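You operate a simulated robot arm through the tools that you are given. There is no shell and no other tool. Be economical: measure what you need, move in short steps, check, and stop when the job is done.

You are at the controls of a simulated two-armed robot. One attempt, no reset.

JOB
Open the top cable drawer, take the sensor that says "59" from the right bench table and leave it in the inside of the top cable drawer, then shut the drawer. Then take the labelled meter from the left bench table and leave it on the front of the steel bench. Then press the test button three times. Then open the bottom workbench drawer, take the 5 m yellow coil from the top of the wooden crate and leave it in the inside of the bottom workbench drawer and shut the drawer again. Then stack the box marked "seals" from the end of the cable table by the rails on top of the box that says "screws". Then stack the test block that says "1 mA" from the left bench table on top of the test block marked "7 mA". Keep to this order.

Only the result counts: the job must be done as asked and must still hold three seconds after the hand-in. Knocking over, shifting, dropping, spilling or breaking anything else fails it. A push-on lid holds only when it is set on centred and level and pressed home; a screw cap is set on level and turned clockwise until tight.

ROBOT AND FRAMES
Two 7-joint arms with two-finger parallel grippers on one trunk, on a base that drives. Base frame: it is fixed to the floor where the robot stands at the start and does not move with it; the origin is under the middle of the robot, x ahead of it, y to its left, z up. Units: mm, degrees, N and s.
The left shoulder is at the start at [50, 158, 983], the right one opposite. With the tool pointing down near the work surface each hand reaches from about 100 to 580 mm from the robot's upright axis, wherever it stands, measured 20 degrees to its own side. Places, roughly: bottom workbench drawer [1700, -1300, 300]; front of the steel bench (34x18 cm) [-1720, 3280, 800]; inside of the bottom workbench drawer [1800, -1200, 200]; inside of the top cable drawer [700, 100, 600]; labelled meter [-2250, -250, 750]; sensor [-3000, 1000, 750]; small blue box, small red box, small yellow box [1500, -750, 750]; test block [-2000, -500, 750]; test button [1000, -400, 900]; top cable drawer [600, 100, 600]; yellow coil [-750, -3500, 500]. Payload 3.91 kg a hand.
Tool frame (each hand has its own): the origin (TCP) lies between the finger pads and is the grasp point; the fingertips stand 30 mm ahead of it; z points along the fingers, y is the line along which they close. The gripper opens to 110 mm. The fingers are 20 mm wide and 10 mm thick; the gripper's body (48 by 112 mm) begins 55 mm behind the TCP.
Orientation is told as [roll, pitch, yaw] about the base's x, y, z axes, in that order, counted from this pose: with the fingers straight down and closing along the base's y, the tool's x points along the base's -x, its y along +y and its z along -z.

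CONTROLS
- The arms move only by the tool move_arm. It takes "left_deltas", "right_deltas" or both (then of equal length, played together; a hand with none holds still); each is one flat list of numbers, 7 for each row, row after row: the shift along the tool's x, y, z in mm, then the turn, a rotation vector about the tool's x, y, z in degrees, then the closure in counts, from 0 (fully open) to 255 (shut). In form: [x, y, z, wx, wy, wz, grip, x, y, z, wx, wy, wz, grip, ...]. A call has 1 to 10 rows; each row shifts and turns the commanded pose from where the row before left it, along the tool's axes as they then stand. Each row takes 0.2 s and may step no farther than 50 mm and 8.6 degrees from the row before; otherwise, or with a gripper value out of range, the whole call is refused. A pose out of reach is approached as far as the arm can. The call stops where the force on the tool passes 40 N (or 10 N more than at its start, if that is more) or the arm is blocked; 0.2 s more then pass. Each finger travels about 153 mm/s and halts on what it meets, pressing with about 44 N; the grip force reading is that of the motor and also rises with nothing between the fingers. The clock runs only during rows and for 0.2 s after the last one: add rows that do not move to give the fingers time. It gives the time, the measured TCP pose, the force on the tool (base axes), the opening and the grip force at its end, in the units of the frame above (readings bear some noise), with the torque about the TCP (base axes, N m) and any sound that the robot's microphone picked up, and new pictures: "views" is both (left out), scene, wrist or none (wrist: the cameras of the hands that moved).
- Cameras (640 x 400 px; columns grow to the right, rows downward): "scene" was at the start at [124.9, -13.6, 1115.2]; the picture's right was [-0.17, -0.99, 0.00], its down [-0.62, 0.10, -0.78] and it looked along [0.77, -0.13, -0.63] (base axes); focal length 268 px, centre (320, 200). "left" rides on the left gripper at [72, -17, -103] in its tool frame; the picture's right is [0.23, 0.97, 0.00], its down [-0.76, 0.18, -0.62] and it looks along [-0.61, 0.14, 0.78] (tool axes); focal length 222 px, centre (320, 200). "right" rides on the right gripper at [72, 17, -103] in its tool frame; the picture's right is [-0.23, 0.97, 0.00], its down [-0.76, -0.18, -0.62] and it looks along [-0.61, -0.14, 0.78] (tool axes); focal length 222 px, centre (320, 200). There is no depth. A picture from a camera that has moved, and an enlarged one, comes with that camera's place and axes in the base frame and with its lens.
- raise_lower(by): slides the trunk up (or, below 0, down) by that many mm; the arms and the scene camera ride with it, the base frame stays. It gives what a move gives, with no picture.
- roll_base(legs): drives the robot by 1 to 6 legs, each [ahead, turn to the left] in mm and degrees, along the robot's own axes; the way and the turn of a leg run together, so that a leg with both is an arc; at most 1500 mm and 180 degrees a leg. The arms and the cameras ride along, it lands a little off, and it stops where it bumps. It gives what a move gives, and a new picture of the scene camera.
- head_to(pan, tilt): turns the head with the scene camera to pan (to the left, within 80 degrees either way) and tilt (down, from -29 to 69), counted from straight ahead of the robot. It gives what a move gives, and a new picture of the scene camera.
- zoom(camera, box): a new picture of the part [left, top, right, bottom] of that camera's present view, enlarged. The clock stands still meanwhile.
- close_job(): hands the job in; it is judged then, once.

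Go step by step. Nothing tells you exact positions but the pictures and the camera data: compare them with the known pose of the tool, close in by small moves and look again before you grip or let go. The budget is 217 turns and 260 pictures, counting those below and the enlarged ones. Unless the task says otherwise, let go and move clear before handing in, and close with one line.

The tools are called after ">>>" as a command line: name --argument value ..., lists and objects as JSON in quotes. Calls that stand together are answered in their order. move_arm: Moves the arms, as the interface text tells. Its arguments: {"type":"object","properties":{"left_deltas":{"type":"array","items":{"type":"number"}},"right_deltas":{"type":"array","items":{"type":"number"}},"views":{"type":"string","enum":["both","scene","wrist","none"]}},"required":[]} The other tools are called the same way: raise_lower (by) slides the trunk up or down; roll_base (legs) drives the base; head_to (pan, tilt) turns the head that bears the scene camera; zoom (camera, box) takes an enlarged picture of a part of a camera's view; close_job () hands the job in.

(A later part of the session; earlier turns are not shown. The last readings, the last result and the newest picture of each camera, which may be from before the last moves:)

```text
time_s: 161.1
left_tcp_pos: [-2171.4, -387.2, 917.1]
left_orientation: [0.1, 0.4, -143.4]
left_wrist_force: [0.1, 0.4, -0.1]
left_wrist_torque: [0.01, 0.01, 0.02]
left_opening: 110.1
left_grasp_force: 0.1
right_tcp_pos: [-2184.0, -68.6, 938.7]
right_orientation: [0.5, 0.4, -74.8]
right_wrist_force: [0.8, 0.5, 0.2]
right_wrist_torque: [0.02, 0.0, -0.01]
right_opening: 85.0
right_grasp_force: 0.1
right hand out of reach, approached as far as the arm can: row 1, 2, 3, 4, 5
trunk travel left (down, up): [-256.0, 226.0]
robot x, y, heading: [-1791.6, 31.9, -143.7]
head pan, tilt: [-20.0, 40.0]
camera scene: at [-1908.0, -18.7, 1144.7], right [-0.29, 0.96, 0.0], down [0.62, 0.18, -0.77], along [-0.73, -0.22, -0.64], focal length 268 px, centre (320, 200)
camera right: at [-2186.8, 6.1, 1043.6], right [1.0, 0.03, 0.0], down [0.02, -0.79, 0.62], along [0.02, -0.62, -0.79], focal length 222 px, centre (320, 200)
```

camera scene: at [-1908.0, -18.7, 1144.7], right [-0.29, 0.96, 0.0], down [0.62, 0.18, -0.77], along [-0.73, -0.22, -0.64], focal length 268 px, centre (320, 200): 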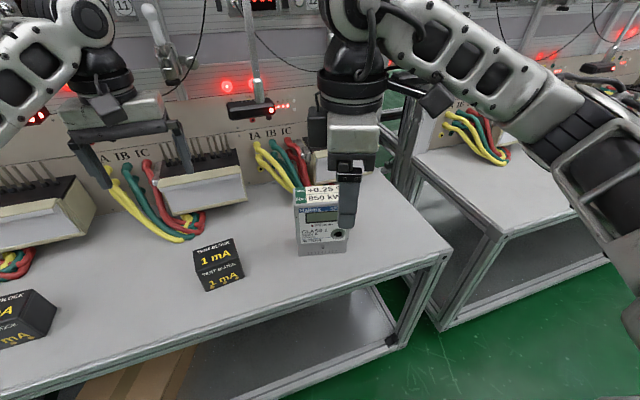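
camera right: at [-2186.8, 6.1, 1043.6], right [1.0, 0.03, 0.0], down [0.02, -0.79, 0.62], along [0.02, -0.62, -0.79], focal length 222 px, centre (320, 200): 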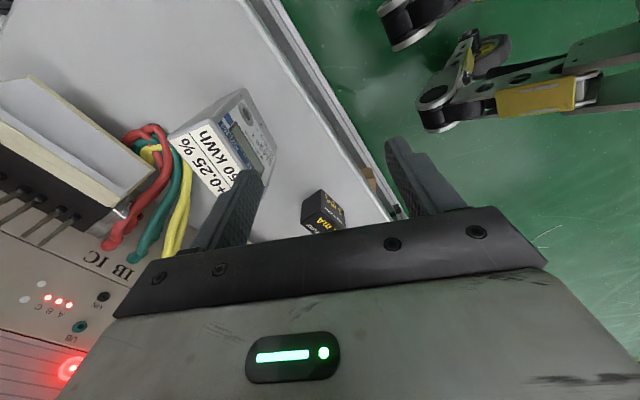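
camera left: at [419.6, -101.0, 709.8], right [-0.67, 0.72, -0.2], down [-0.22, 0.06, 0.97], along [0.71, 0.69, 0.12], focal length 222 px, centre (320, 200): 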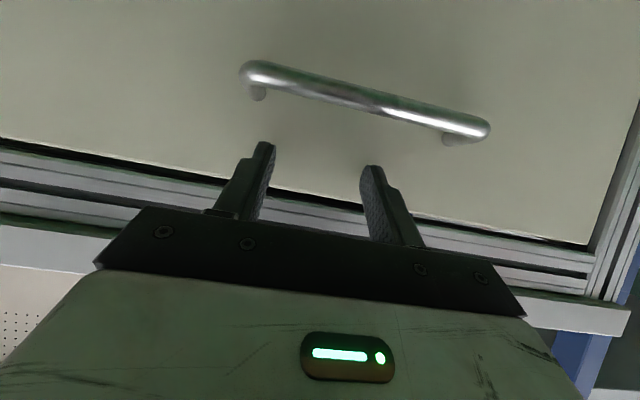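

The wrist yaw hits its limit there, so I'll turn the base 18° left and approach again.

>>> roll_base --legs '[[0, 18]]'

```text
time_s: 162.5
left_tcp_pos: [-2027.2, -480.6, 917.1]
left_orientation: [-0.1, 0.3, -125.8]
left_wrist_force: [-0.4, 0.9, -0.3]
left_wrist_torque: [0.03, 0.04, -0.01]
left_opening: 110.0
left_grasp_force: 0.1
right_tcp_pos: [-2136.9, -180.6, 938.6]
right_orientation: [0.4, 0.6, -57.3]
right_wrist_force: [0.2, -0.3, -0.4]
right_wrist_torque: [-0.03, -0.01, 0.01]
right_opening: 85.1
right_grasp_force: 0.0
trunk travel left (down, up): [-256.0, 226.0]
robot x, y, heading: [-1796.3, 29.8, -126.0]
head pan, tilt: [-20.0, 40.0]
camera scene: at [-1888.0, -51.0, 1144.7], right [-0.56, 0.83, 0.0], down [0.53, 0.36, -0.77], along [-0.63, -0.43, -0.64], focal length 268 px, centre (320, 200)
```

scene: 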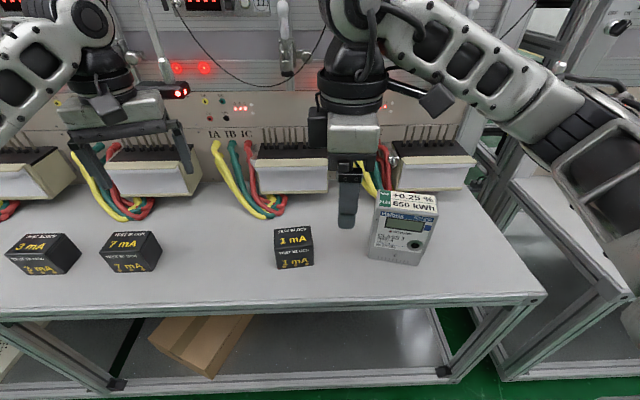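

>>> move_arm --right_deltas '[0, 0, 0, 0, 0, 8.2, 58, 23, -27.6, 0, 0, 0, 0, 58, 23, -27.6, 0, 0, 0, 0, 58, 23, -27.6, 0, 0, 0, 0, 58, 23, -27.6, 0, 0, 0, 0, 58, 23, -27.6, 0, 0, 0, 0, 58, 0, 0, 20, 0, 0, 0, 58, 0, 0, 0, 0, 0, 0, 58]' --views "both"

```text
time_s: 164.3
left_tcp_pos: [-2028.1, -482.1, 917.3]
left_orientation: [0.0, 0.4, -125.9]
left_wrist_force: [0.0, -1.2, 0.3]
left_wrist_torque: [0.01, 0.0, 0.05]
left_opening: 109.9
left_grasp_force: 0.1
right_tcp_pos: [-2172.0, -170.2, 915.1]
right_orientation: [0.3, 0.4, -65.5]
right_wrist_force: [-0.5, -0.1, 0.1]
right_wrist_torque: [0.01, 0.01, 0.03]
right_opening: 84.9
right_grasp_force: 0.0
right hand out of reach, approached as far as the arm can: row 3, 4, 5, 6
trunk travel left (down, up): [-256.0, 226.0]
robot x, y, heading: [-1794.3, 29.5, -125.9]
head pan, tilt: [-20.0, 40.0]
camera scene: at [-1888.2, -50.8, 1144.7], right [-0.56, 0.83, 0.0], down [0.53, 0.36, -0.77], along [-0.63, -0.43, -0.64], focal length 268 px, centre (320, 200)
camera right: at [-2186.8, -98.6, 1019.8], right [0.98, 0.2, 0.0], down [0.15, -0.77, 0.62], along [0.12, -0.6, -0.79], focal length 222 px, centre (320, 200)
```

scene: 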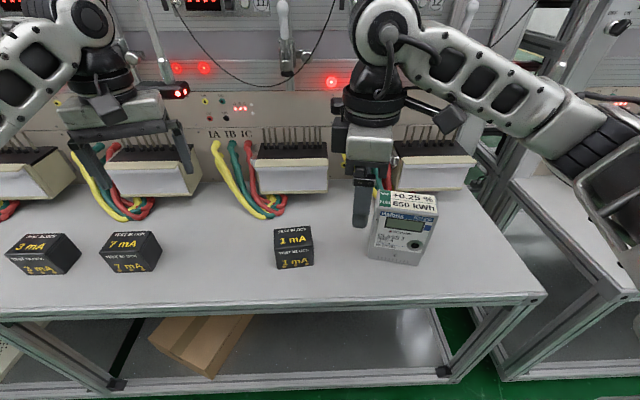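
right: 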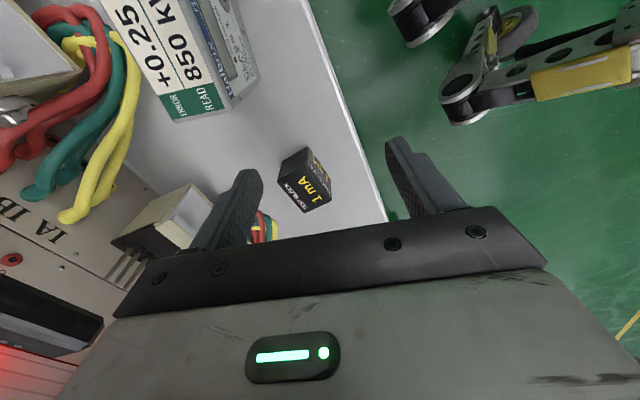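

The right arm can't get there in this roll. The left hand's −85° yaw worked for the sensor, so I'll tuck the right hand away, face the meter and use the left.

>>> move_arm --right_deltas '[0, 0, -10, 0, 0, 7.5, 58, 0, 0, 0, 0, 0, 7.5, 0, 0, 0, 0, 0, 0, 7.5, 0, 0, 0, 0, 0, 0, 7.5, 0, 0, 0, 0, 0, 0, 7.5, 0, 0, 0, 0, 0, 0, 7.5, 0, 0, 0, 0, 0, 0, 7.5, 0, 0, 0, 0, 0, 0, 7.5, 0, 30, -38, 0, 0, 0, 0, 0, 30, -38, 0, 0, 0, 0, 0]' --views "none"

>>> move_arm --right_deltas '[30, -38, 0, 0, 0, 0, 0, 30, -38, 0, 0, 0, 0, 0, 0, -40, 0, 0, 0, 0, 0]' --left_deltas '[30, 10, 0, 0, 0, 0, 58, 30, 10, 0, 0, 0, 0, 58, 20, 0, 0, 0, 0, 0, 58]' --views "none"

>>> roll_base --legs '[[0, -34.5], [35, 0]]'

```text
time_s: 166.5
left_tcp_pos: [-2028.6, -480.7, 917.5]
left_orientation: [0.0, 0.2, -125.8]
left_wrist_force: [0.0, 0.1, -0.5]
left_wrist_torque: [0.0, 0.0, -0.02]
left_opening: 110.1
left_grasp_force: 0.0
right_tcp_pos: [-2203.7, -79.9, 925.6]
right_orientation: [-0.2, 0.5, -125.5]
right_wrist_force: [0.0, -0.1, -0.4]
right_wrist_torque: [-0.03, 0.03, 0.02]
right_opening: 110.1
right_grasp_force: 0.0
trunk travel left (down, up): [-256.0, 226.0]
robot x, y, heading: [-1794.4, 27.0, -125.9]
head pan, tilt: [-20.0, 40.0]
```

```text
time_s: 167.3
left_tcp_pos: [-1964.5, -427.6, 917.7]
left_orientation: [0.0, 0.3, -125.8]
left_wrist_force: [0.2, 0.1, 0.2]
left_wrist_torque: [-0.03, 0.0, 0.04]
left_opening: 85.0
left_grasp_force: 0.0
right_tcp_pos: [-2262.9, 38.8, 927.5]
right_orientation: [-0.2, 0.5, -125.4]
right_wrist_force: [-0.4, 0.0, -0.3]
right_wrist_torque: [0.01, 0.01, -0.02]
right_opening: 109.9
right_grasp_force: 0.1
trunk travel left (down, up): [-256.0, 226.0]
robot x, y, heading: [-1794.7, 27.9, -126.1]
head pan, tilt: [-20.0, 40.0]
```

```text
time_s: 169.8
left_tcp_pos: [-2229.8, -258.5, 917.7]
left_orientation: [0.0, 0.3, -161.0]
left_wrist_force: [-0.2, -0.7, 0.1]
left_wrist_torque: [-0.01, -0.04, 0.01]
left_opening: 85.0
left_grasp_force: 0.1
right_tcp_pos: [-2206.6, 293.1, 926.3]
right_orientation: [-0.3, 0.5, -160.5]
right_wrist_force: [-0.6, -0.3, -0.5]
right_wrist_torque: [-0.04, 0.0, -0.01]
right_opening: 109.9
right_grasp_force: 0.1
trunk travel left (down, up): [-256.0, 226.0]
robot x, y, heading: [-1829.3, 22.4, -160.7]
head pan, tilt: [-20.0, 40.0]
camera scene: at [-1950.6, 5.8, 1144.7], right [0.01, 1.0, 0.0], down [0.64, -0.01, -0.77], along [-0.77, 0.01, -0.64], focal length 268 px, centre (320, 200)
```

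scene: 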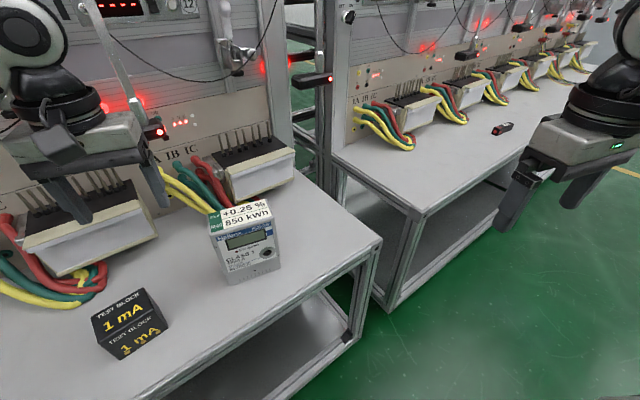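

>>> move_arm --left_deltas '[0, 0, 0, 0, 0, 8.45, 58, 0, 0, 0, 0, 0, 8.45, 58, 0, 0, 0, 0, 0, 8.45, 58, 0, 0, 0, 0, 0, 8.45, 58, 0, 0, 0, 0, 0, 8.45, 58, 0, 0, 0, 0, 0, 8.45, 58, 0, 0, 0, 0, 0, 8.45, 58, 0, 0, 0, 0, 0, 8.45, 58, 0, 0, 0, 0, 0, 8.45, 58, 0, 0, 0, 0, 0, 8.45, 58]' --views "none"

>>> move_arm --left_deltas '[-36.5, 5.3, 0, 0, 0, 0, 58, -36.5, 5.3, 0, 0, 0, 0, 58, -36.5, 5.3, 0, 0, 0, 0, 58, -36.5, 5.3, 0, 0, 0, 0, 58, 0, 0, 0, 0, 0, 0, 58]' --views "both"

```text
time_s: 172.0
left_tcp_pos: [-2229.0, -257.8, 917.5]
left_orientation: [-0.2, 0.0, 114.5]
left_wrist_force: [0.0, 0.3, -0.1]
left_wrist_torque: [0.0, -0.01, -0.01]
left_opening: 85.1
left_grasp_force: 0.0
right_tcp_pos: [-2205.6, 294.4, 927.1]
right_orientation: [-0.3, 0.6, -160.4]
right_wrist_force: [0.4, 0.2, -0.2]
right_wrist_torque: [0.06, 0.02, 0.02]
right_opening: 109.9
right_grasp_force: 0.1
trunk travel left (down, up): [-256.0, 226.0]
robot x, y, heading: [-1830.5, 17.1, -160.8]
head pan, tilt: [-20.0, 40.0]
```

```text
time_s: 173.2
left_tcp_pos: [-2309.8, -134.6, 918.7]
left_orientation: [-0.2, 0.0, 114.5]
left_wrist_force: [0.0, 0.5, 0.1]
left_wrist_torque: [-0.03, 0.0, 0.0]
left_opening: 85.2
left_grasp_force: 0.1
right_tcp_pos: [-2204.7, 293.2, 926.7]
right_orientation: [-0.1, 0.5, -160.5]
right_wrist_force: [0.0, -0.3, -1.1]
right_wrist_torque: [0.02, 0.04, 0.01]
right_opening: 110.1
right_grasp_force: 0.0
trunk travel left (down, up): [-256.0, 226.0]
robot x, y, heading: [-1827.5, 18.5, -160.9]
head pan, tilt: [-20.0, 40.0]
camera scene: at [-1950.4, 6.0, 1144.7], right [0.01, 1.0, 0.0], down [0.64, -0.01, -0.77], along [-0.77, 0.01, -0.64], focal length 268 px, centre (320, 200)
camera left: at [-2264.8, -193.4, 1022.6], right [-0.79, -0.61, 0.0], down [-0.48, 0.62, 0.62], along [-0.38, 0.49, -0.78], focal length 222 px, centre (320, 200)
```

scene: 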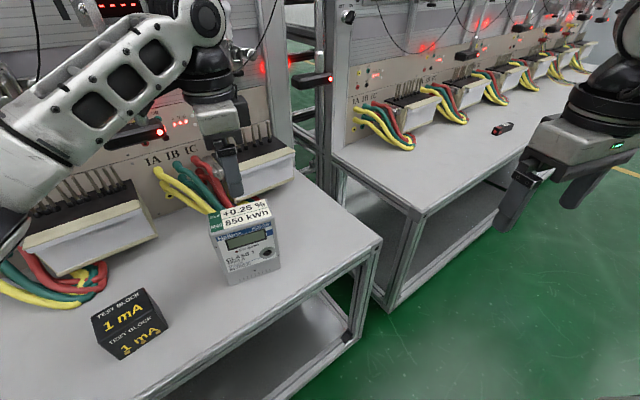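
left: 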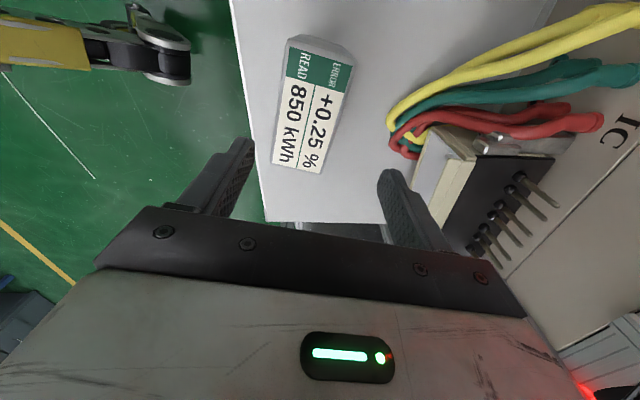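

The meter is aligned, about 12 mm off centre. I'll correct and descend partway.

>>> move_arm --left_deltas '[11, -12, 10, 0, 0, 0, 40, 0, 0, 30, 0, 0, 0, 40, 0, 0, 30, 0, 0, 0, 40, 0, 0, 0, 0, 0, 0, 40]' --views "wrist"

```text
time_s: 174.2
left_tcp_pos: [-2295.0, -139.3, 848.5]
left_orientation: [-0.2, 0.0, 114.6]
left_wrist_force: [1.3, 0.0, -0.4]
left_wrist_torque: [0.0, -0.02, -0.01]
left_opening: 92.8
left_grasp_force: 0.0
right_tcp_pos: [-2205.1, 292.7, 926.8]
right_orientation: [-0.3, 0.6, -160.4]
right_wrist_force: [-0.4, 0.2, -0.3]
right_wrist_torque: [0.01, 0.03, 0.04]
right_opening: 109.9
right_grasp_force: 0.1
trunk travel left (down, up): [-256.0, 226.0]
robot x, y, heading: [-1829.0, 19.0, -160.8]
head pan, tilt: [-20.0, 40.0]
camera left: at [-2250.0, -198.4, 952.7], right [-0.79, -0.61, 0.0], down [-0.48, 0.62, 0.62], along [-0.38, 0.49, -0.78], focal length 222 px, centre (320, 200)
```

left: 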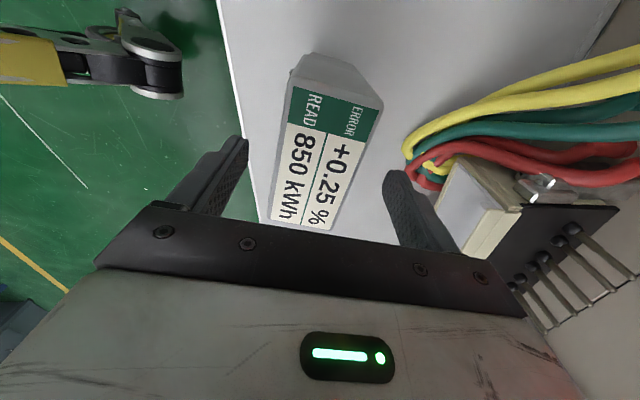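

>>> move_arm --left_deltas '[0, 2, 25, 0, 0, 0, 40, 0, 0, 25, 0, 0, 0, 40, 0, 0, 22, 0, 0, 0, 40, 0, 0, 0, 0, 0, 0, 40]' --views "both"

```text
time_s: 175.2
left_tcp_pos: [-2297.1, -142.1, 773.3]
left_orientation: [-0.2, 0.0, 114.7]
left_wrist_force: [0.8, -0.3, 0.4]
left_wrist_torque: [0.0, 0.03, 0.01]
left_opening: 92.7
left_grasp_force: 0.1
right_tcp_pos: [-2205.4, 295.2, 926.4]
right_orientation: [-0.3, 0.6, -160.5]
right_wrist_force: [0.1, 0.4, 0.4]
right_wrist_torque: [0.01, -0.01, 0.01]
right_opening: 110.0
right_grasp_force: 0.2
trunk travel left (down, up): [-256.0, 226.0]
robot x, y, heading: [-1829.0, 23.6, -160.9]
head pan, tilt: [-20.0, 40.0]
camera scene: at [-1950.4, 5.9, 1144.7], right [0.01, 1.0, 0.0], down [0.64, -0.01, -0.77], along [-0.77, 0.01, -0.64], focal length 268 px, centre (320, 200)
camera left: at [-2251.8, -200.2, 876.5], right [-0.79, -0.61, 0.0], down [-0.48, 0.62, 0.62], along [-0.38, 0.49, -0.78], focal length 222 px, centre (320, 200)
```

scene: 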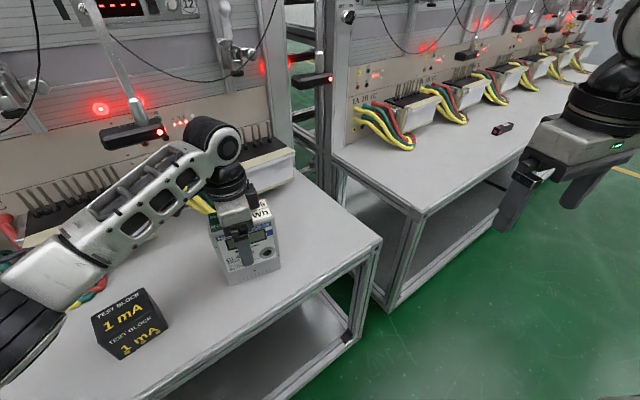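
left: 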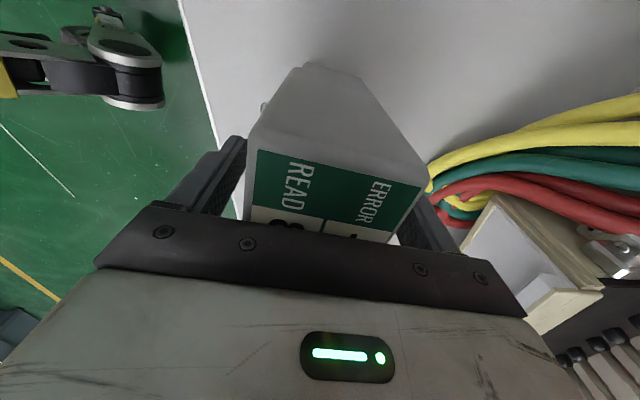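

>>> move_arm --left_deltas '[0, 0, 0, 0, 0, 0, 255, 0, 0, 0, 0, 0, 0, 255, 0, 0, 0, 0, 0, 0, 255, 0, 0, -15, 0, 0, 0, 255, 0, 0, -35, 0, 0, 0, 255, 0, 0, -40, 0, 0, 0, 255, 0, 0, -40, 0, 0, 0, 255]' --views "both"

```text
time_s: 176.8
left_tcp_pos: [-2296.6, -139.0, 905.9]
left_orientation: [-0.2, 0.2, 114.7]
left_wrist_force: [0.4, -0.5, -5.0]
left_wrist_torque: [-0.08, -0.01, -0.01]
left_opening: 57.9
left_grasp_force: 43.5
right_tcp_pos: [-2204.8, 292.5, 926.9]
right_orientation: [-0.1, 0.4, -160.5]
right_wrist_force: [0.2, -0.3, 0.4]
right_wrist_torque: [0.0, 0.0, -0.01]
right_opening: 110.1
right_grasp_force: 0.1
trunk travel left (down, up): [-256.0, 226.0]
robot x, y, heading: [-1826.6, 14.6, -160.7]
head pan, tilt: [-20.0, 40.0]
camera scene: at [-1950.6, 5.9, 1144.6], right [0.01, 1.0, 0.0], down [0.64, -0.01, -0.77], along [-0.77, 0.01, -0.64], focal length 268 px, centre (320, 200)
camera left: at [-2251.4, -198.9, 1009.5], right [-0.79, -0.61, 0.0], down [-0.48, 0.62, 0.62], along [-0.38, 0.49, -0.78], focal length 222 px, centre (320, 200)
```

scene: 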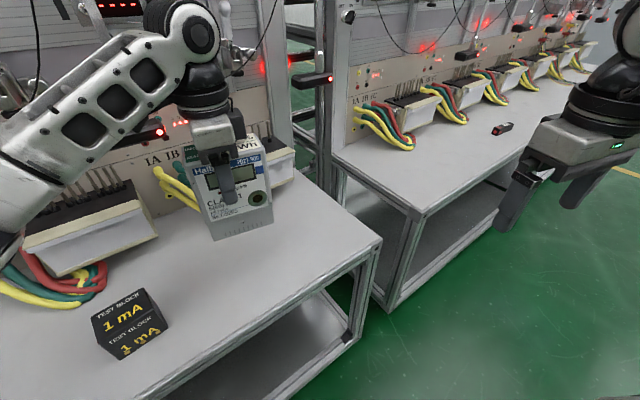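
left: 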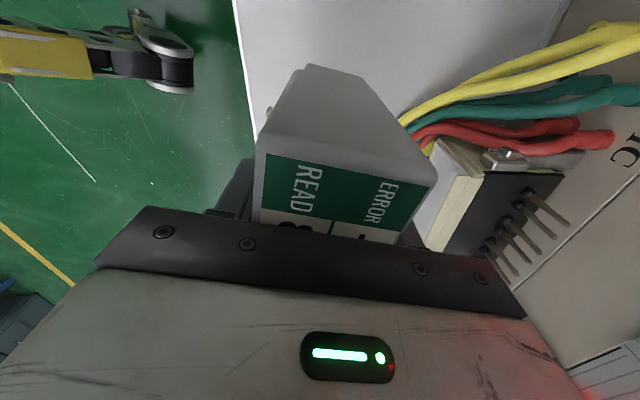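

The meter is gripped and lifted. I'll back out and drive towards the steel bench further along the aisle.

>>> head_to --pan 0 --tilt 20

>>> roll_base --legs '[[-350, 0], [0, -90.4], [1200, 0]]'

```text
time_s: 177.7
left_tcp_pos: [-2297.1, -140.6, 904.6]
left_orientation: [-0.4, -0.1, 114.7]
left_wrist_force: [0.1, 0.0, -3.5]
left_wrist_torque: [0.01, -0.06, -0.02]
left_opening: 57.4
left_grasp_force: 43.9
right_tcp_pos: [-2206.1, 293.8, 926.8]
right_orientation: [-0.2, 0.5, -160.5]
right_wrist_force: [-0.3, 0.3, -0.7]
right_wrist_torque: [-0.01, -0.02, -0.01]
right_opening: 109.9
right_grasp_force: 0.0
trunk travel left (down, up): [-256.0, 226.0]
robot x, y, heading: [-1827.7, 22.3, -160.6]
head pan, tilt: [0.0, 20.0]
camera scene: at [-1953.6, -25.9, 1176.0], right [-0.33, 0.94, 0.0], down [0.32, 0.11, -0.94], along [-0.89, -0.31, -0.34], focal length 268 px, centre (320, 200)
```

scene: 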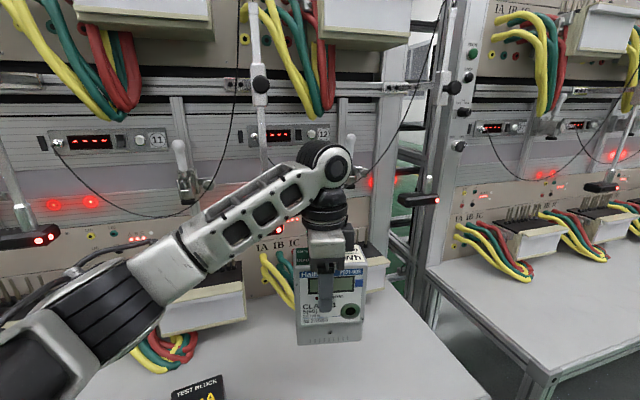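

```text
time_s: 189.7
left_tcp_pos: [-2022.7, 1769.0, 905.5]
left_orientation: [-0.3, 0.0, 23.8]
left_wrist_force: [-0.7, -0.2, -4.3]
left_wrist_torque: [-0.04, 0.04, 0.02]
left_opening: 57.8
left_grasp_force: 43.4
right_tcp_pos: [-1589.1, 1672.1, 925.9]
right_orientation: [-0.2, 0.6, 108.7]
right_wrist_force: [-0.8, 0.5, 0.3]
right_wrist_torque: [0.0, 0.01, -0.02]
right_opening: 109.8
right_grasp_force: 0.0
trunk travel left (down, up): [-256.0, 226.0]
robot x, y, heading: [-1870.4, 1299.0, 108.3]
head pan, tilt: [0.0, 20.0]
camera scene: at [-1913.6, 1425.8, 1176.0], right [0.95, 0.32, 0.0], down [0.11, -0.33, -0.94], along [-0.3, 0.89, -0.34], focal length 268 px, centre (320, 200)
```

scene: 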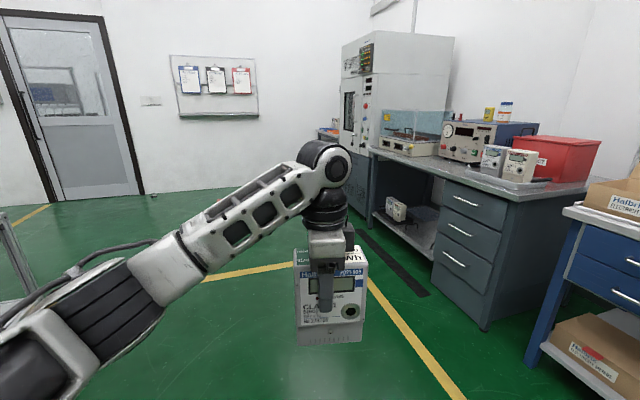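

The steel bench is ahead on the right. I'll raise the trunk for clearance and drive to stand in front of it.

>>> raise_lower --by 150

>>> head_to --pan 0 --tilt 40

>>> roll_base --legs '[[0, -7.2], [1000, 0], [600, 0], [0, -64.6]]'

```text
time_s: 191.4
left_tcp_pos: [-2023.7, 1770.1, 1054.7]
left_orientation: [-0.3, 0.2, 23.8]
left_wrist_force: [-0.7, -0.1, -5.2]
left_wrist_torque: [-0.01, 0.04, -0.01]
left_opening: 57.9
left_grasp_force: 43.4
right_tcp_pos: [-1590.8, 1671.8, 1076.6]
right_orientation: [-0.1, 0.4, 108.7]
right_wrist_force: [0.0, -0.4, -0.1]
right_wrist_torque: [0.01, -0.01, 0.01]
right_opening: 110.2
right_grasp_force: 0.0
trunk travel left (down, up): [-406.0, 76.0]
robot x, y, heading: [-1868.9, 1298.4, 108.5]
head pan, tilt: [0.0, 20.0]
```

```text
time_s: 192.2
left_tcp_pos: [-2022.6, 1769.2, 1054.4]
left_orientation: [-0.3, 0.1, 23.7]
left_wrist_force: [0.1, -0.1, -4.5]
left_wrist_torque: [-0.04, 0.04, 0.01]
left_opening: 57.8
left_grasp_force: 44.2
right_tcp_pos: [-1589.7, 1672.1, 1077.8]
right_orientation: [-0.2, 0.5, 108.8]
right_wrist_force: [0.2, -0.4, -0.4]
right_wrist_torque: [-0.02, 0.0, -0.02]
right_opening: 110.0
right_grasp_force: 0.1
trunk travel left (down, up): [-406.0, 76.0]
robot x, y, heading: [-1869.6, 1299.9, 108.4]
head pan, tilt: [0.0, 40.0]
camera scene: at [-1911.1, 1418.1, 1294.7], right [0.95, 0.32, 0.0], down [0.2, -0.61, -0.77], along [-0.24, 0.73, -0.64], focal length 268 px, centre (320, 200)
```

scene: 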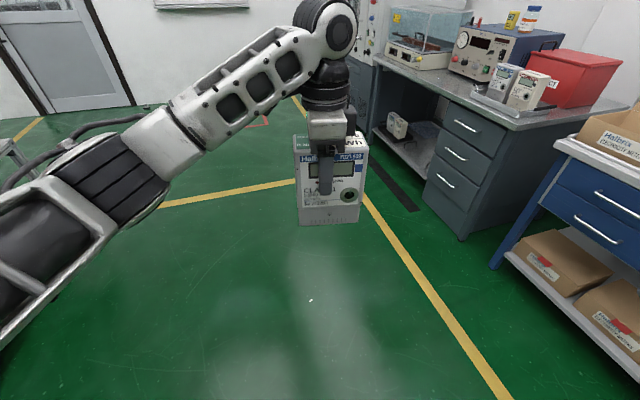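

```text
time_s: 204.0
left_tcp_pos: [-1782.5, 3173.5, 1056.6]
left_orientation: [-0.3, 0.1, -49.0]
left_wrist_force: [0.7, -0.2, -4.5]
left_wrist_torque: [0.01, 0.0, 0.0]
left_opening: 57.9
left_grasp_force: 44.1
right_tcp_pos: [-1747.7, 2730.3, 1075.9]
right_orientation: [-0.2, 0.5, 36.0]
right_wrist_force: [-0.6, -0.4, 0.1]
right_wrist_torque: [0.01, 0.0, 0.01]
right_opening: 109.8
right_grasp_force: 0.1
trunk travel left (down, up): [-406.0, 76.0]
robot x, y, heading: [-2187.2, 2888.1, 35.8]
head pan, tilt: [0.0, 40.0]
camera scene: at [-2085.7, 2963.1, 1294.7], right [0.58, -0.81, 0.0], down [-0.52, -0.37, -0.77], along [0.62, 0.45, -0.64], focal length 268 px, centre (320, 200)
```

scene: 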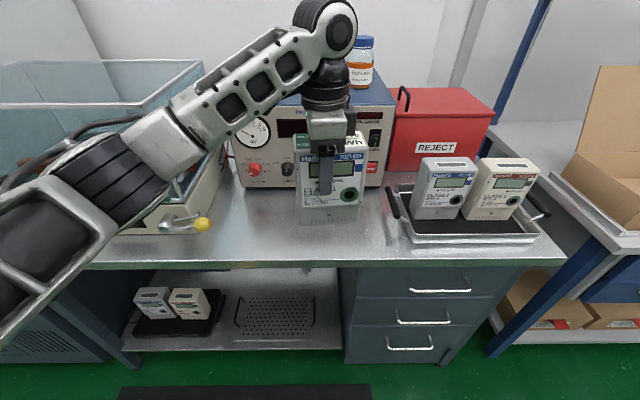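

The free area in front of the gauge box is the target. I'll drive 110 mm closer, shift the hand slightly left and lower.

>>> roll_base --legs '[[108, 0]]'

>>> raise_lower --by -100

>>> move_arm --left_deltas '[20, 0, 5, 0, 0, 0, 255, 15, 0, 5, 0, 0, 0, 255, 0, 0, 0, 0, 0, 0, 255]' --views "both"

```text
time_s: 205.2
left_tcp_pos: [-1693.9, 3236.2, 1053.9]
left_orientation: [-0.3, 0.2, -48.9]
left_wrist_force: [-0.4, -0.4, -4.8]
left_wrist_torque: [-0.03, 0.03, -0.04]
left_opening: 57.6
left_grasp_force: 44.0
right_tcp_pos: [-1658.1, 2795.6, 1076.9]
right_orientation: [-0.2, 0.5, 36.0]
right_wrist_force: [1.2, -0.1, -0.8]
right_wrist_torque: [-0.02, -0.01, 0.02]
right_opening: 109.9
right_grasp_force: 0.0
trunk travel left (down, up): [-406.0, 76.0]
robot x, y, heading: [-2097.3, 2953.7, 35.7]
head pan, tilt: [0.0, 40.0]
camera scene: at [-1996.9, 3027.0, 1294.5], right [0.58, -0.81, 0.0], down [-0.52, -0.38, -0.77], along [0.62, 0.45, -0.64], focal length 268 px, centre (320, 200)
```

scene: 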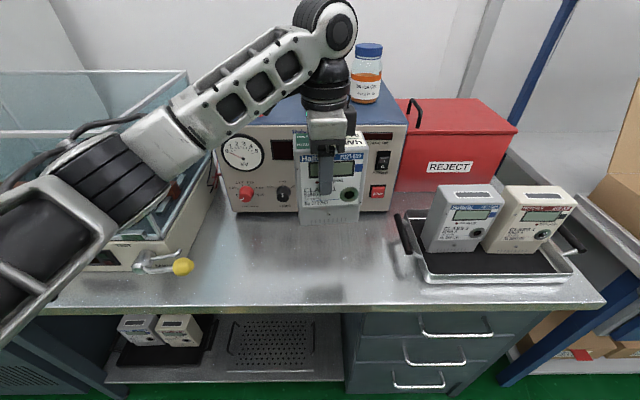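

```text
time_s: 206.5
left_tcp_pos: [-1694.8, 3237.5, 955.4]
left_orientation: [-0.2, 0.0, -48.8]
left_wrist_force: [-0.8, -0.5, -4.5]
left_wrist_torque: [0.04, -0.01, 0.0]
left_opening: 57.6
left_grasp_force: 43.8
right_tcp_pos: [-1661.3, 2794.3, 976.6]
right_orientation: [-0.2, 0.6, 35.9]
right_wrist_force: [0.0, 0.5, -0.7]
right_wrist_torque: [-0.02, 0.03, -0.02]
right_opening: 109.9
right_grasp_force: 0.1
trunk travel left (down, up): [-306.0, 176.0]
robot x, y, heading: [-2102.4, 2954.2, 35.5]
head pan, tilt: [0.0, 40.0]
```

```text
time_s: 207.3
left_tcp_pos: [-1718.6, 3264.4, 945.0]
left_orientation: [-0.3, 0.0, -48.9]
left_wrist_force: [0.2, -0.8, -4.6]
left_wrist_torque: [0.04, 0.01, 0.0]
left_opening: 57.7
left_grasp_force: 44.2
right_tcp_pos: [-1659.5, 2793.8, 977.6]
right_orientation: [-0.2, 0.5, 35.9]
right_wrist_force: [0.6, 0.1, 1.3]
right_wrist_torque: [-0.02, 0.0, -0.04]
right_opening: 110.0
right_grasp_force: 0.0
trunk travel left (down, up): [-306.0, 176.0]
robot x, y, heading: [-2099.9, 2951.1, 35.6]
head pan, tilt: [0.0, 40.0]
camera scene: at [-1997.7, 3026.5, 1194.7], right [0.58, -0.81, 0.0], down [-0.52, -0.37, -0.77], along [0.62, 0.45, -0.64], focal length 268 px, centre (320, 200)
camera left: at [-1778.4, 3308.5, 1048.0], right [0.58, 0.81, 0.0], down [0.64, -0.46, 0.62], along [0.5, -0.37, -0.78], focal length 222 px, centre (320, 200)
```

scene: 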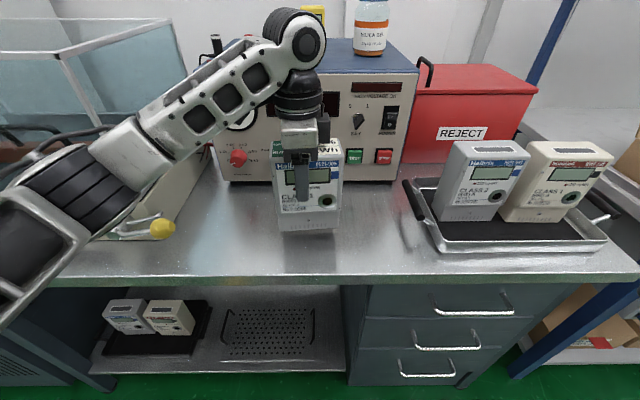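
left: 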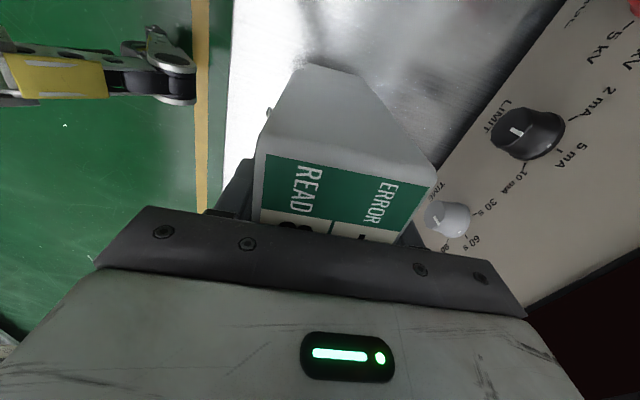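

The bench top triangulates to z≈787, and the meter's bottom is at about 827. I'll make a small correction and lower gently.

>>> move_arm --left_deltas '[12, 9, 15, 0, 0, 0, 255, 0, 0, 12, 0, 0, 0, 255, 0, 0, 5, 0, 0, 0, 255, 0, 0, 0, 0, 0, 0, 255]' --views "scene"

```text
time_s: 208.3
left_tcp_pos: [-1718.2, 3279.4, 913.2]
left_orientation: [-0.2, 0.0, -49.0]
left_wrist_force: [-1.1, 1.6, 0.6]
left_wrist_torque: [0.01, -0.13, 0.02]
left_opening: 57.6
left_grasp_force: 43.6
right_tcp_pos: [-1659.9, 2794.1, 976.9]
right_orientation: [-0.2, 0.5, 35.9]
right_wrist_force: [0.0, -0.4, -0.1]
right_wrist_torque: [-0.01, 0.01, -0.01]
right_opening: 109.8
right_grasp_force: 0.1
trunk travel left (down, up): [-306.0, 176.0]
robot x, y, heading: [-2099.5, 2952.7, 35.5]
head pan, tilt: [0.0, 40.0]
camera scene: at [-1998.1, 3026.4, 1194.8], right [0.58, -0.81, 0.0], down [-0.52, -0.37, -0.77], along [0.62, 0.45, -0.64], focal length 268 px, centre (320, 200)
```

scene: 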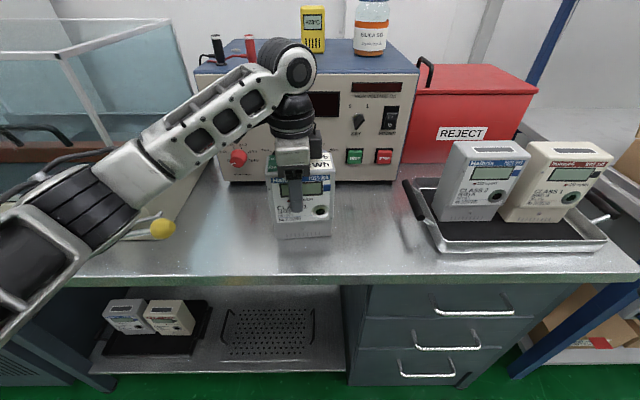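

The meter is resting on the bench. I'll open and rise.

>>> move_arm --left_deltas '[0, 0, 1, 0, 0, 0, 255, 0, 0, 0, 0, 0, 0, 70, 0, 0, 0, 0, 0, 0, 46, 0, 0, 0, 0, 0, 0, 46, 0, 0, -20, 0, 0, 0, 46, 0, 0, -40, 0, 0, 0, 46, 0, 0, -45, 0, 0, 0, 46, 0, 0, -45, 0, 0, 0, 46]' --views "both"

```text
time_s: 210.1
left_tcp_pos: [-1717.0, 3279.1, 1063.7]
left_orientation: [-0.3, 0.1, -48.9]
left_wrist_force: [0.7, -0.3, 0.3]
left_wrist_torque: [0.01, 0.01, -0.03]
left_opening: 90.4
left_grasp_force: 0.0
right_tcp_pos: [-1660.6, 2794.2, 977.0]
right_orientation: [-0.3, 0.5, 35.8]
right_wrist_force: [-0.5, -0.2, 0.1]
right_wrist_torque: [-0.02, 0.01, 0.02]
right_opening: 110.0
right_grasp_force: 0.0
trunk travel left (down, up): [-306.0, 176.0]
robot x, y, heading: [-2097.4, 2949.6, 35.9]
head pan, tilt: [0.0, 40.0]
camera scene: at [-1998.1, 3026.0, 1194.7], right [0.58, -0.81, 0.0], down [-0.52, -0.37, -0.77], along [0.62, 0.45, -0.64], focal length 268 px, centre (320, 200)
camera left: at [-1777.7, 3324.1, 1167.7], right [0.58, 0.81, 0.0], down [0.64, -0.46, 0.62], along [0.5, -0.37, -0.78], focal length 222 px, centre (320, 200)
```

scene: 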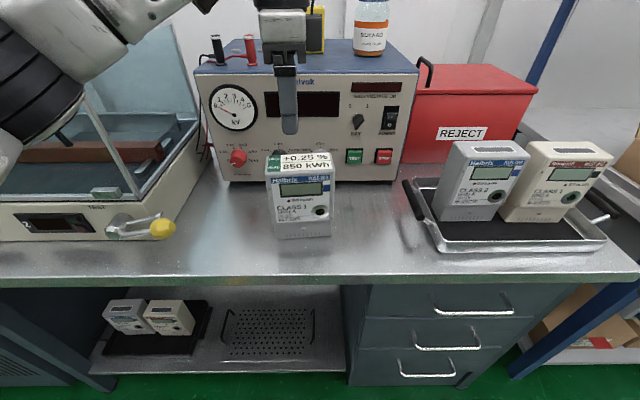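
left: 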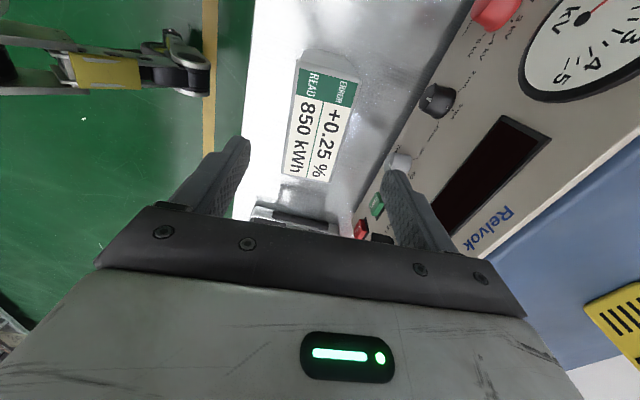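

The labelled meter stands on the front of the steel bench. I'll back off, restore the hand and drive back to the cable bench for the test button.

>>> roll_base --legs '[[-400, 0], [0, -87.3], [1500, 0], [1500, 0], [1350, 0]]'

>>> move_arm --left_deltas '[0, 0, 0, 0, 0, -8.45, 46, 0, 0, 0, 0, 0, -8.45, 46, 0, 0, 0, 0, 0, -8.45, 46, 0, 0, 0, 0, 0, -8.45, 46, 0, 0, 0, 0, 0, -8.45, 46, 0, 0, 0, 0, 0, -8.45, 46, 0, 0, 0, 0, 0, -8.45, 46, 0, 0, 0, 0, 0, -8.45, 46, 0, 0, 0, 0, 0, -8.45, 46, 0, 0, 0, 0, 0, -8.45, 46]' --views "none"

```text
time_s: 236.9
left_tcp_pos: [348.7, -1309.6, 1063.2]
left_orientation: [-0.3, 0.1, -141.2]
left_wrist_force: [0.2, -1.0, 0.3]
left_wrist_torque: [0.0, 0.02, -0.02]
left_opening: 90.2
left_grasp_force: 0.1
right_tcp_pos: [-141.1, -1347.2, 976.0]
right_orientation: [-0.1, 0.5, -56.4]
right_wrist_force: [0.4, 0.6, -0.5]
right_wrist_torque: [0.0, 0.0, -0.01]
right_opening: 110.2
right_grasp_force: 0.1
trunk travel left (down, up): [-306.0, 176.0]
robot x, y, heading: [35.3, -914.3, -56.5]
head pan, tilt: [0.0, 40.0]
camera scene: at [104.8, -1018.2, 1194.7], right [-0.84, -0.55, 0.0], down [-0.35, 0.54, -0.77], along [0.42, -0.64, -0.64], focal length 268 px, centre (320, 200)
```

scene: 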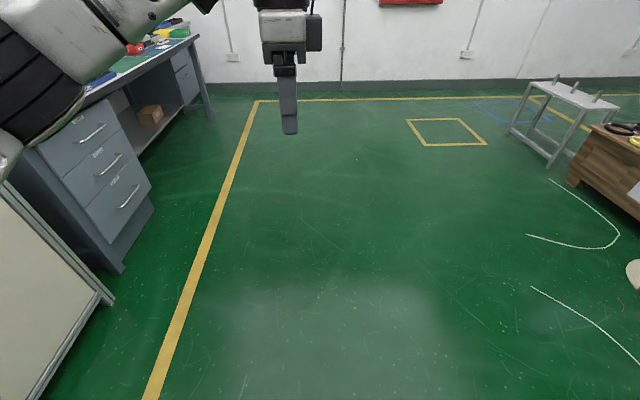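

```text
time_s: 239.2
left_tcp_pos: [347.5, -1308.8, 1063.9]
left_orientation: [0.0, 0.2, -56.5]
left_wrist_force: [-0.2, 0.5, 0.9]
left_wrist_torque: [-0.04, -0.02, 0.02]
left_opening: 90.5
left_grasp_force: 0.1
right_tcp_pos: [-141.0, -1347.0, 977.2]
right_orientation: [-0.3, 0.5, -56.5]
right_wrist_force: [0.1, -1.2, 0.1]
right_wrist_torque: [0.0, -0.01, 0.0]
right_opening: 110.1
right_grasp_force: 0.0
trunk travel left (down, up): [-306.0, 176.0]
robot x, y, heading: [32.4, -912.5, -56.8]
head pan, tilt: [0.0, 40.0]
```

>>> roll_base --legs '[[0, 93.2], [200, 0]]'

```text
time_s: 244.6
left_tcp_pos: [583.1, -488.5, 1064.5]
left_orientation: [-0.1, 0.2, 34.1]
left_wrist_force: [-0.9, 0.6, 0.7]
left_wrist_torque: [0.0, 0.01, -0.01]
left_opening: 89.9
left_grasp_force: 0.0
right_tcp_pos: [629.6, -976.3, 975.7]
right_orientation: [-0.3, 0.5, 34.5]
right_wrist_force: [-0.2, -0.4, -0.2]
right_wrist_torque: [0.03, 0.03, -0.01]
right_opening: 109.9
right_grasp_force: 0.1
trunk travel left (down, up): [-306.0, 176.0]
robot x, y, heading: [192.2, -804.3, 34.0]
head pan, tilt: [0.0, 40.0]
camera scene: at [297.0, -736.0, 1194.6], right [0.56, -0.83, 0.0], down [-0.53, -0.36, -0.77], along [0.63, 0.43, -0.64], focal length 268 px, centre (320, 200)
```

scene: 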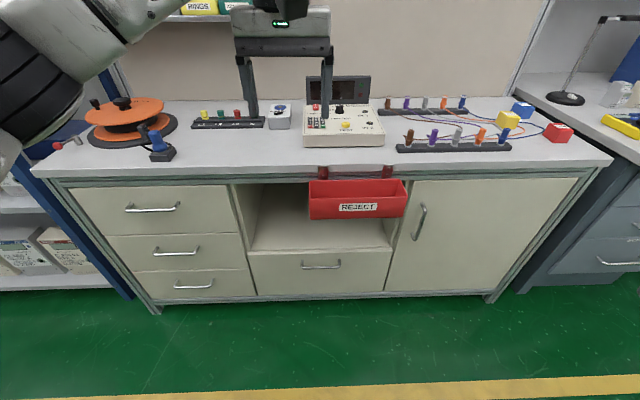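

>>> zoom --camera "scene" --box '[250, 75, 410, 175]'

>>> zoom --camera "scene" --box '[450, 75, 610, 175]'

```text
4.00 times, centred on (330, 125) of scene
camera zoom: at [297.0, -736.0, 1194.6], right [0.56, -0.83, 0.0], down [-0.53, -0.36, -0.77], along [0.63, 0.43, -0.64], focal length 1070 px, centre (280, 500)
```

zoom: 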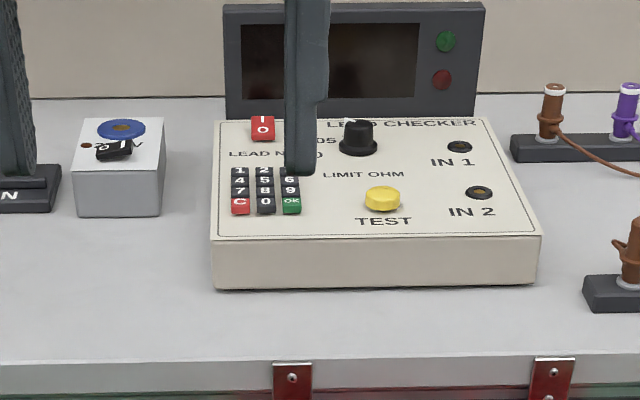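

```text
4.00 times, centred on (530, 125) of scene
camera zoom: at [297.0, -736.0, 1194.6], right [0.56, -0.83, 0.0], down [-0.53, -0.36, -0.77], along [0.63, 0.43, -0.64], focal length 1070 px, centre (-520, 500)
```

zoom: 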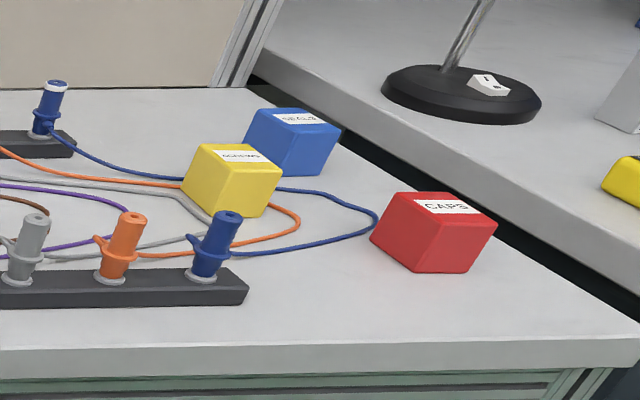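

The yellow TEST button on the lead checker triangulates to about [967, -372, 855]. The yellow box is "screws", blue is "seals" and red is "caps". I'll drive nearer, keeping clear of the red bin.

>>> roll_base --legs '[[0, 2.4], [290, 0]]'

>>> move_arm --right_deltas '[0, 40, 0, 0, -8, 0, 255, 0, 40, 0, 0, -8, 0, 255, 0, 40, 0, 0, -8, 0, 255, 0, 40, 0, 0, -8, 0, 255, 0, 40, 0, 0, -8, 0, 255, 0, 40, 0, 0, 0, 0, 255, 0, 20, 0, 0, 0, 0, 255, 0, 0, 30, 0, 0, 0, 255]' --views "scene"

```text
time_s: 247.0
left_tcp_pos: [803.0, -295.2, 1064.9]
left_orientation: [0.1, 0.2, 36.8]
left_wrist_force: [0.3, 0.5, -0.3]
left_wrist_torque: [0.01, 0.05, 0.0]
left_opening: 90.2
left_grasp_force: 0.1
right_tcp_pos: [871.4, -780.1, 977.4]
right_orientation: [-0.3, 0.6, 37.2]
right_wrist_force: [-0.2, 0.3, 0.9]
right_wrist_torque: [0.0, 0.01, 0.02]
right_opening: 110.3
right_grasp_force: 0.0
trunk travel left (down, up): [-306.0, 176.0]
robot x, y, heading: [428.1, -626.8, 36.7]
head pan, tilt: [0.0, 40.0]
camera scene: at [528.9, -555.6, 1194.6], right [0.6, -0.8, 0.0], down [-0.51, -0.39, -0.77], along [0.61, 0.46, -0.64], focal length 268 px, centre (320, 200)
```

scene: 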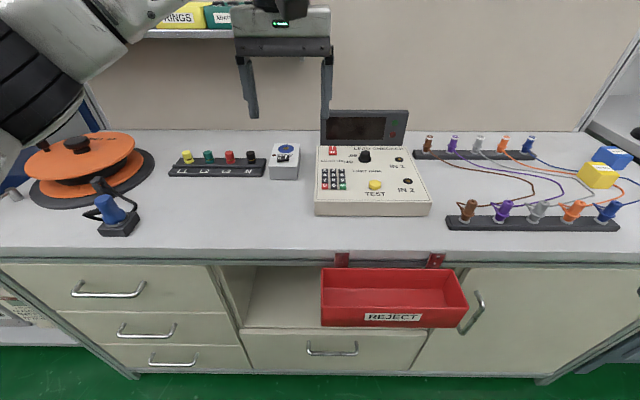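

```text
time_s: 248.8
left_tcp_pos: [804.8, -295.6, 1064.7]
left_orientation: [0.0, 0.2, 36.8]
left_wrist_force: [-0.8, -0.2, -0.5]
left_wrist_torque: [0.02, -0.02, 0.02]
left_opening: 90.4
left_grasp_force: 0.0
right_tcp_pos: [815.5, -521.7, 1009.3]
right_orientation: [-0.5, -39.5, 37.4]
right_wrist_force: [0.7, -0.1, -0.5]
right_wrist_torque: [-0.02, -0.05, -0.01]
right_opening: 0.1
right_grasp_force: 37.5
right hand out of reach, approached as far as the arm can: row 2, 3, 4, 5
trunk travel left (down, up): [-306.0, 176.0]
robot x, y, heading: [428.6, -634.8, 36.9]
head pan, tilt: [0.0, 40.0]
camera scene: at [528.8, -555.8, 1194.7], right [0.6, -0.8, 0.0], down [-0.51, -0.39, -0.77], along [0.61, 0.46, -0.64], focal length 268 px, centre (320, 200)
```

scene: 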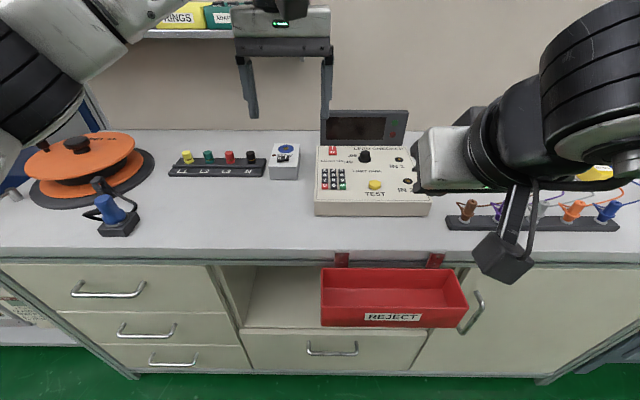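

>>> move_arm --right_deltas '[-18.4, 5.4, 37.2, 0, 0, 0, 255, -18.4, 5.4, 37.2, 0, 0, 0, 255, -18.4, 5.4, 37.2, 0, 0, 0, 255, -18.4, 5.4, 37.2, 0, 0, 0, 255, -18.4, 5.4, 37.2, 0, 0, 0, 255, 0, 0, 0, 0, 0, 0, 255]' --views "both"

```text
time_s: 250.2
left_tcp_pos: [803.0, -295.3, 1064.9]
left_orientation: [-0.1, 0.1, 36.8]
left_wrist_force: [0.0, -0.2, 0.9]
left_wrist_torque: [-0.02, -0.03, -0.04]
left_opening: 90.3
left_grasp_force: 0.0
right_tcp_pos: [952.8, -383.2, 924.6]
right_orientation: [-0.3, -39.4, 37.4]
right_wrist_force: [-0.8, -0.1, -0.3]
right_wrist_torque: [0.01, 0.02, 0.03]
right_opening: 0.0
right_grasp_force: 38.1
trunk travel left (down, up): [-306.0, 176.0]
robot x, y, heading: [425.0, -630.8, 37.2]
head pan, tilt: [0.0, 40.0]
camera scene: at [528.6, -555.8, 1194.7], right [0.6, -0.8, 0.0], down [-0.51, -0.39, -0.77], along [0.61, 0.46, -0.64], focal length 268 px, centre (320, 200)
camera right: at [846.4, -443.4, 960.0], right [-0.45, 0.88, 0.14], down [0.26, -0.02, 0.97], along [0.86, 0.47, -0.22], focal length 222 px, centre (320, 200)
```

scene: 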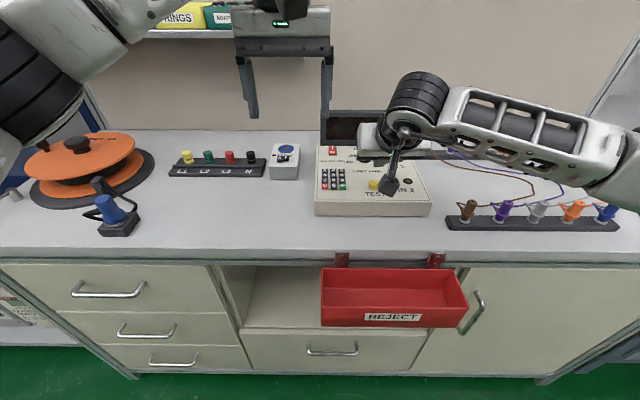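
right: 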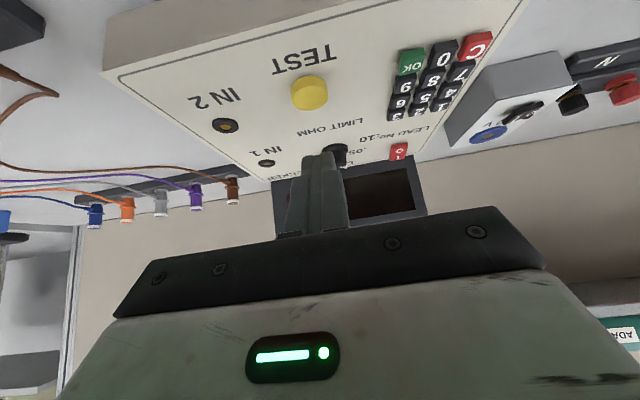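

The fingertip is right above the button. I'll press straight down in small steps to find the contact.

>>> move_arm --right_deltas '[9.5, 0, 11.6, 0, 0, 0, 255, 9.5, 0, 11.6, 0, 0, 0, 255, 3.2, 0, 3.9, 0, 0, 0, 255, 0, 0, 0, 0, 0, 0, 255]' --views "wrist"

```text
time_s: 251.2
left_tcp_pos: [803.4, -295.8, 1063.9]
left_orientation: [0.0, 0.2, 36.8]
left_wrist_force: [-0.5, 0.1, 0.0]
left_wrist_torque: [-0.03, 0.03, -0.01]
left_opening: 90.1
left_grasp_force: 0.1
right_tcp_pos: [953.4, -384.2, 889.1]
right_orientation: [-0.3, -39.6, 37.4]
right_wrist_force: [0.2, -0.2, -0.1]
right_wrist_torque: [0.03, -0.01, 0.02]
right_opening: 0.2
right_grasp_force: 37.8
trunk travel left (down, up): [-306.0, 176.0]
robot x, y, heading: [428.9, -631.1, 36.9]
head pan, tilt: [0.0, 40.0]
camera right: at [845.5, -444.5, 923.4], right [-0.45, 0.88, 0.14], down [0.26, -0.02, 0.97], along [0.86, 0.47, -0.22], focal length 222 px, centre (320, 200)
```

right: 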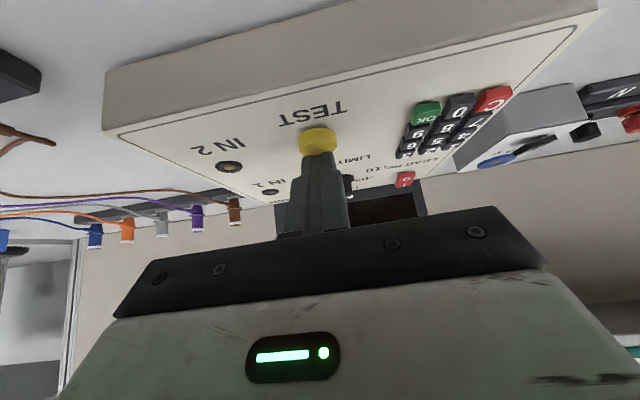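

>>> move_arm --right_deltas '[1.9, 0, 2.3, 0, 0, 0, 255, 1.9, 0, 2.3, 0, 0, 0, 255, 1.9, 0, 2.3, 0, 0, 0, 255, 0, 0, 0, 0, 0, 0, 255]' --views "wrist"

```text
time_s: 252.2
left_tcp_pos: [802.4, -295.1, 1064.8]
left_orientation: [0.0, 0.1, 36.8]
left_wrist_force: [-0.3, 0.4, 0.0]
left_wrist_torque: [0.02, 0.01, -0.03]
left_opening: 90.2
left_grasp_force: 0.0
right_tcp_pos: [951.5, -384.3, 883.3]
right_orientation: [-0.2, -40.0, 37.3]
right_wrist_force: [1.8, 1.4, 14.2]
right_wrist_torque: [0.12, -0.17, -0.08]
right_opening: 0.1
right_grasp_force: 37.8
trunk travel left (down, up): [-306.0, 176.0]
robot x, y, heading: [425.8, -629.9, 37.0]
head pan, tilt: [0.0, 40.0]
heard: click
camera right: at [844.8, -444.5, 917.6], right [-0.45, 0.88, 0.14], down [0.25, -0.03, 0.97], along [0.86, 0.47, -0.21], focal length 222 px, centre (320, 200)
```

right: 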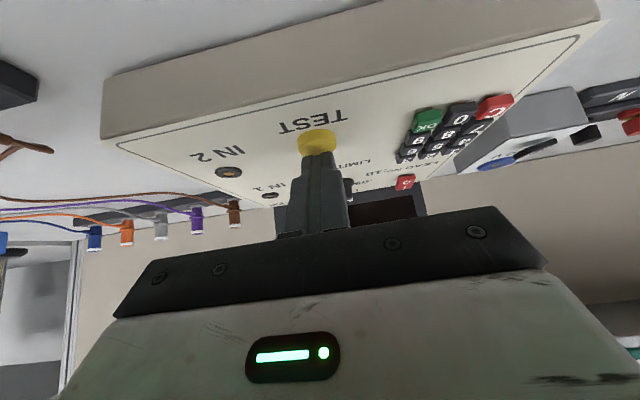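

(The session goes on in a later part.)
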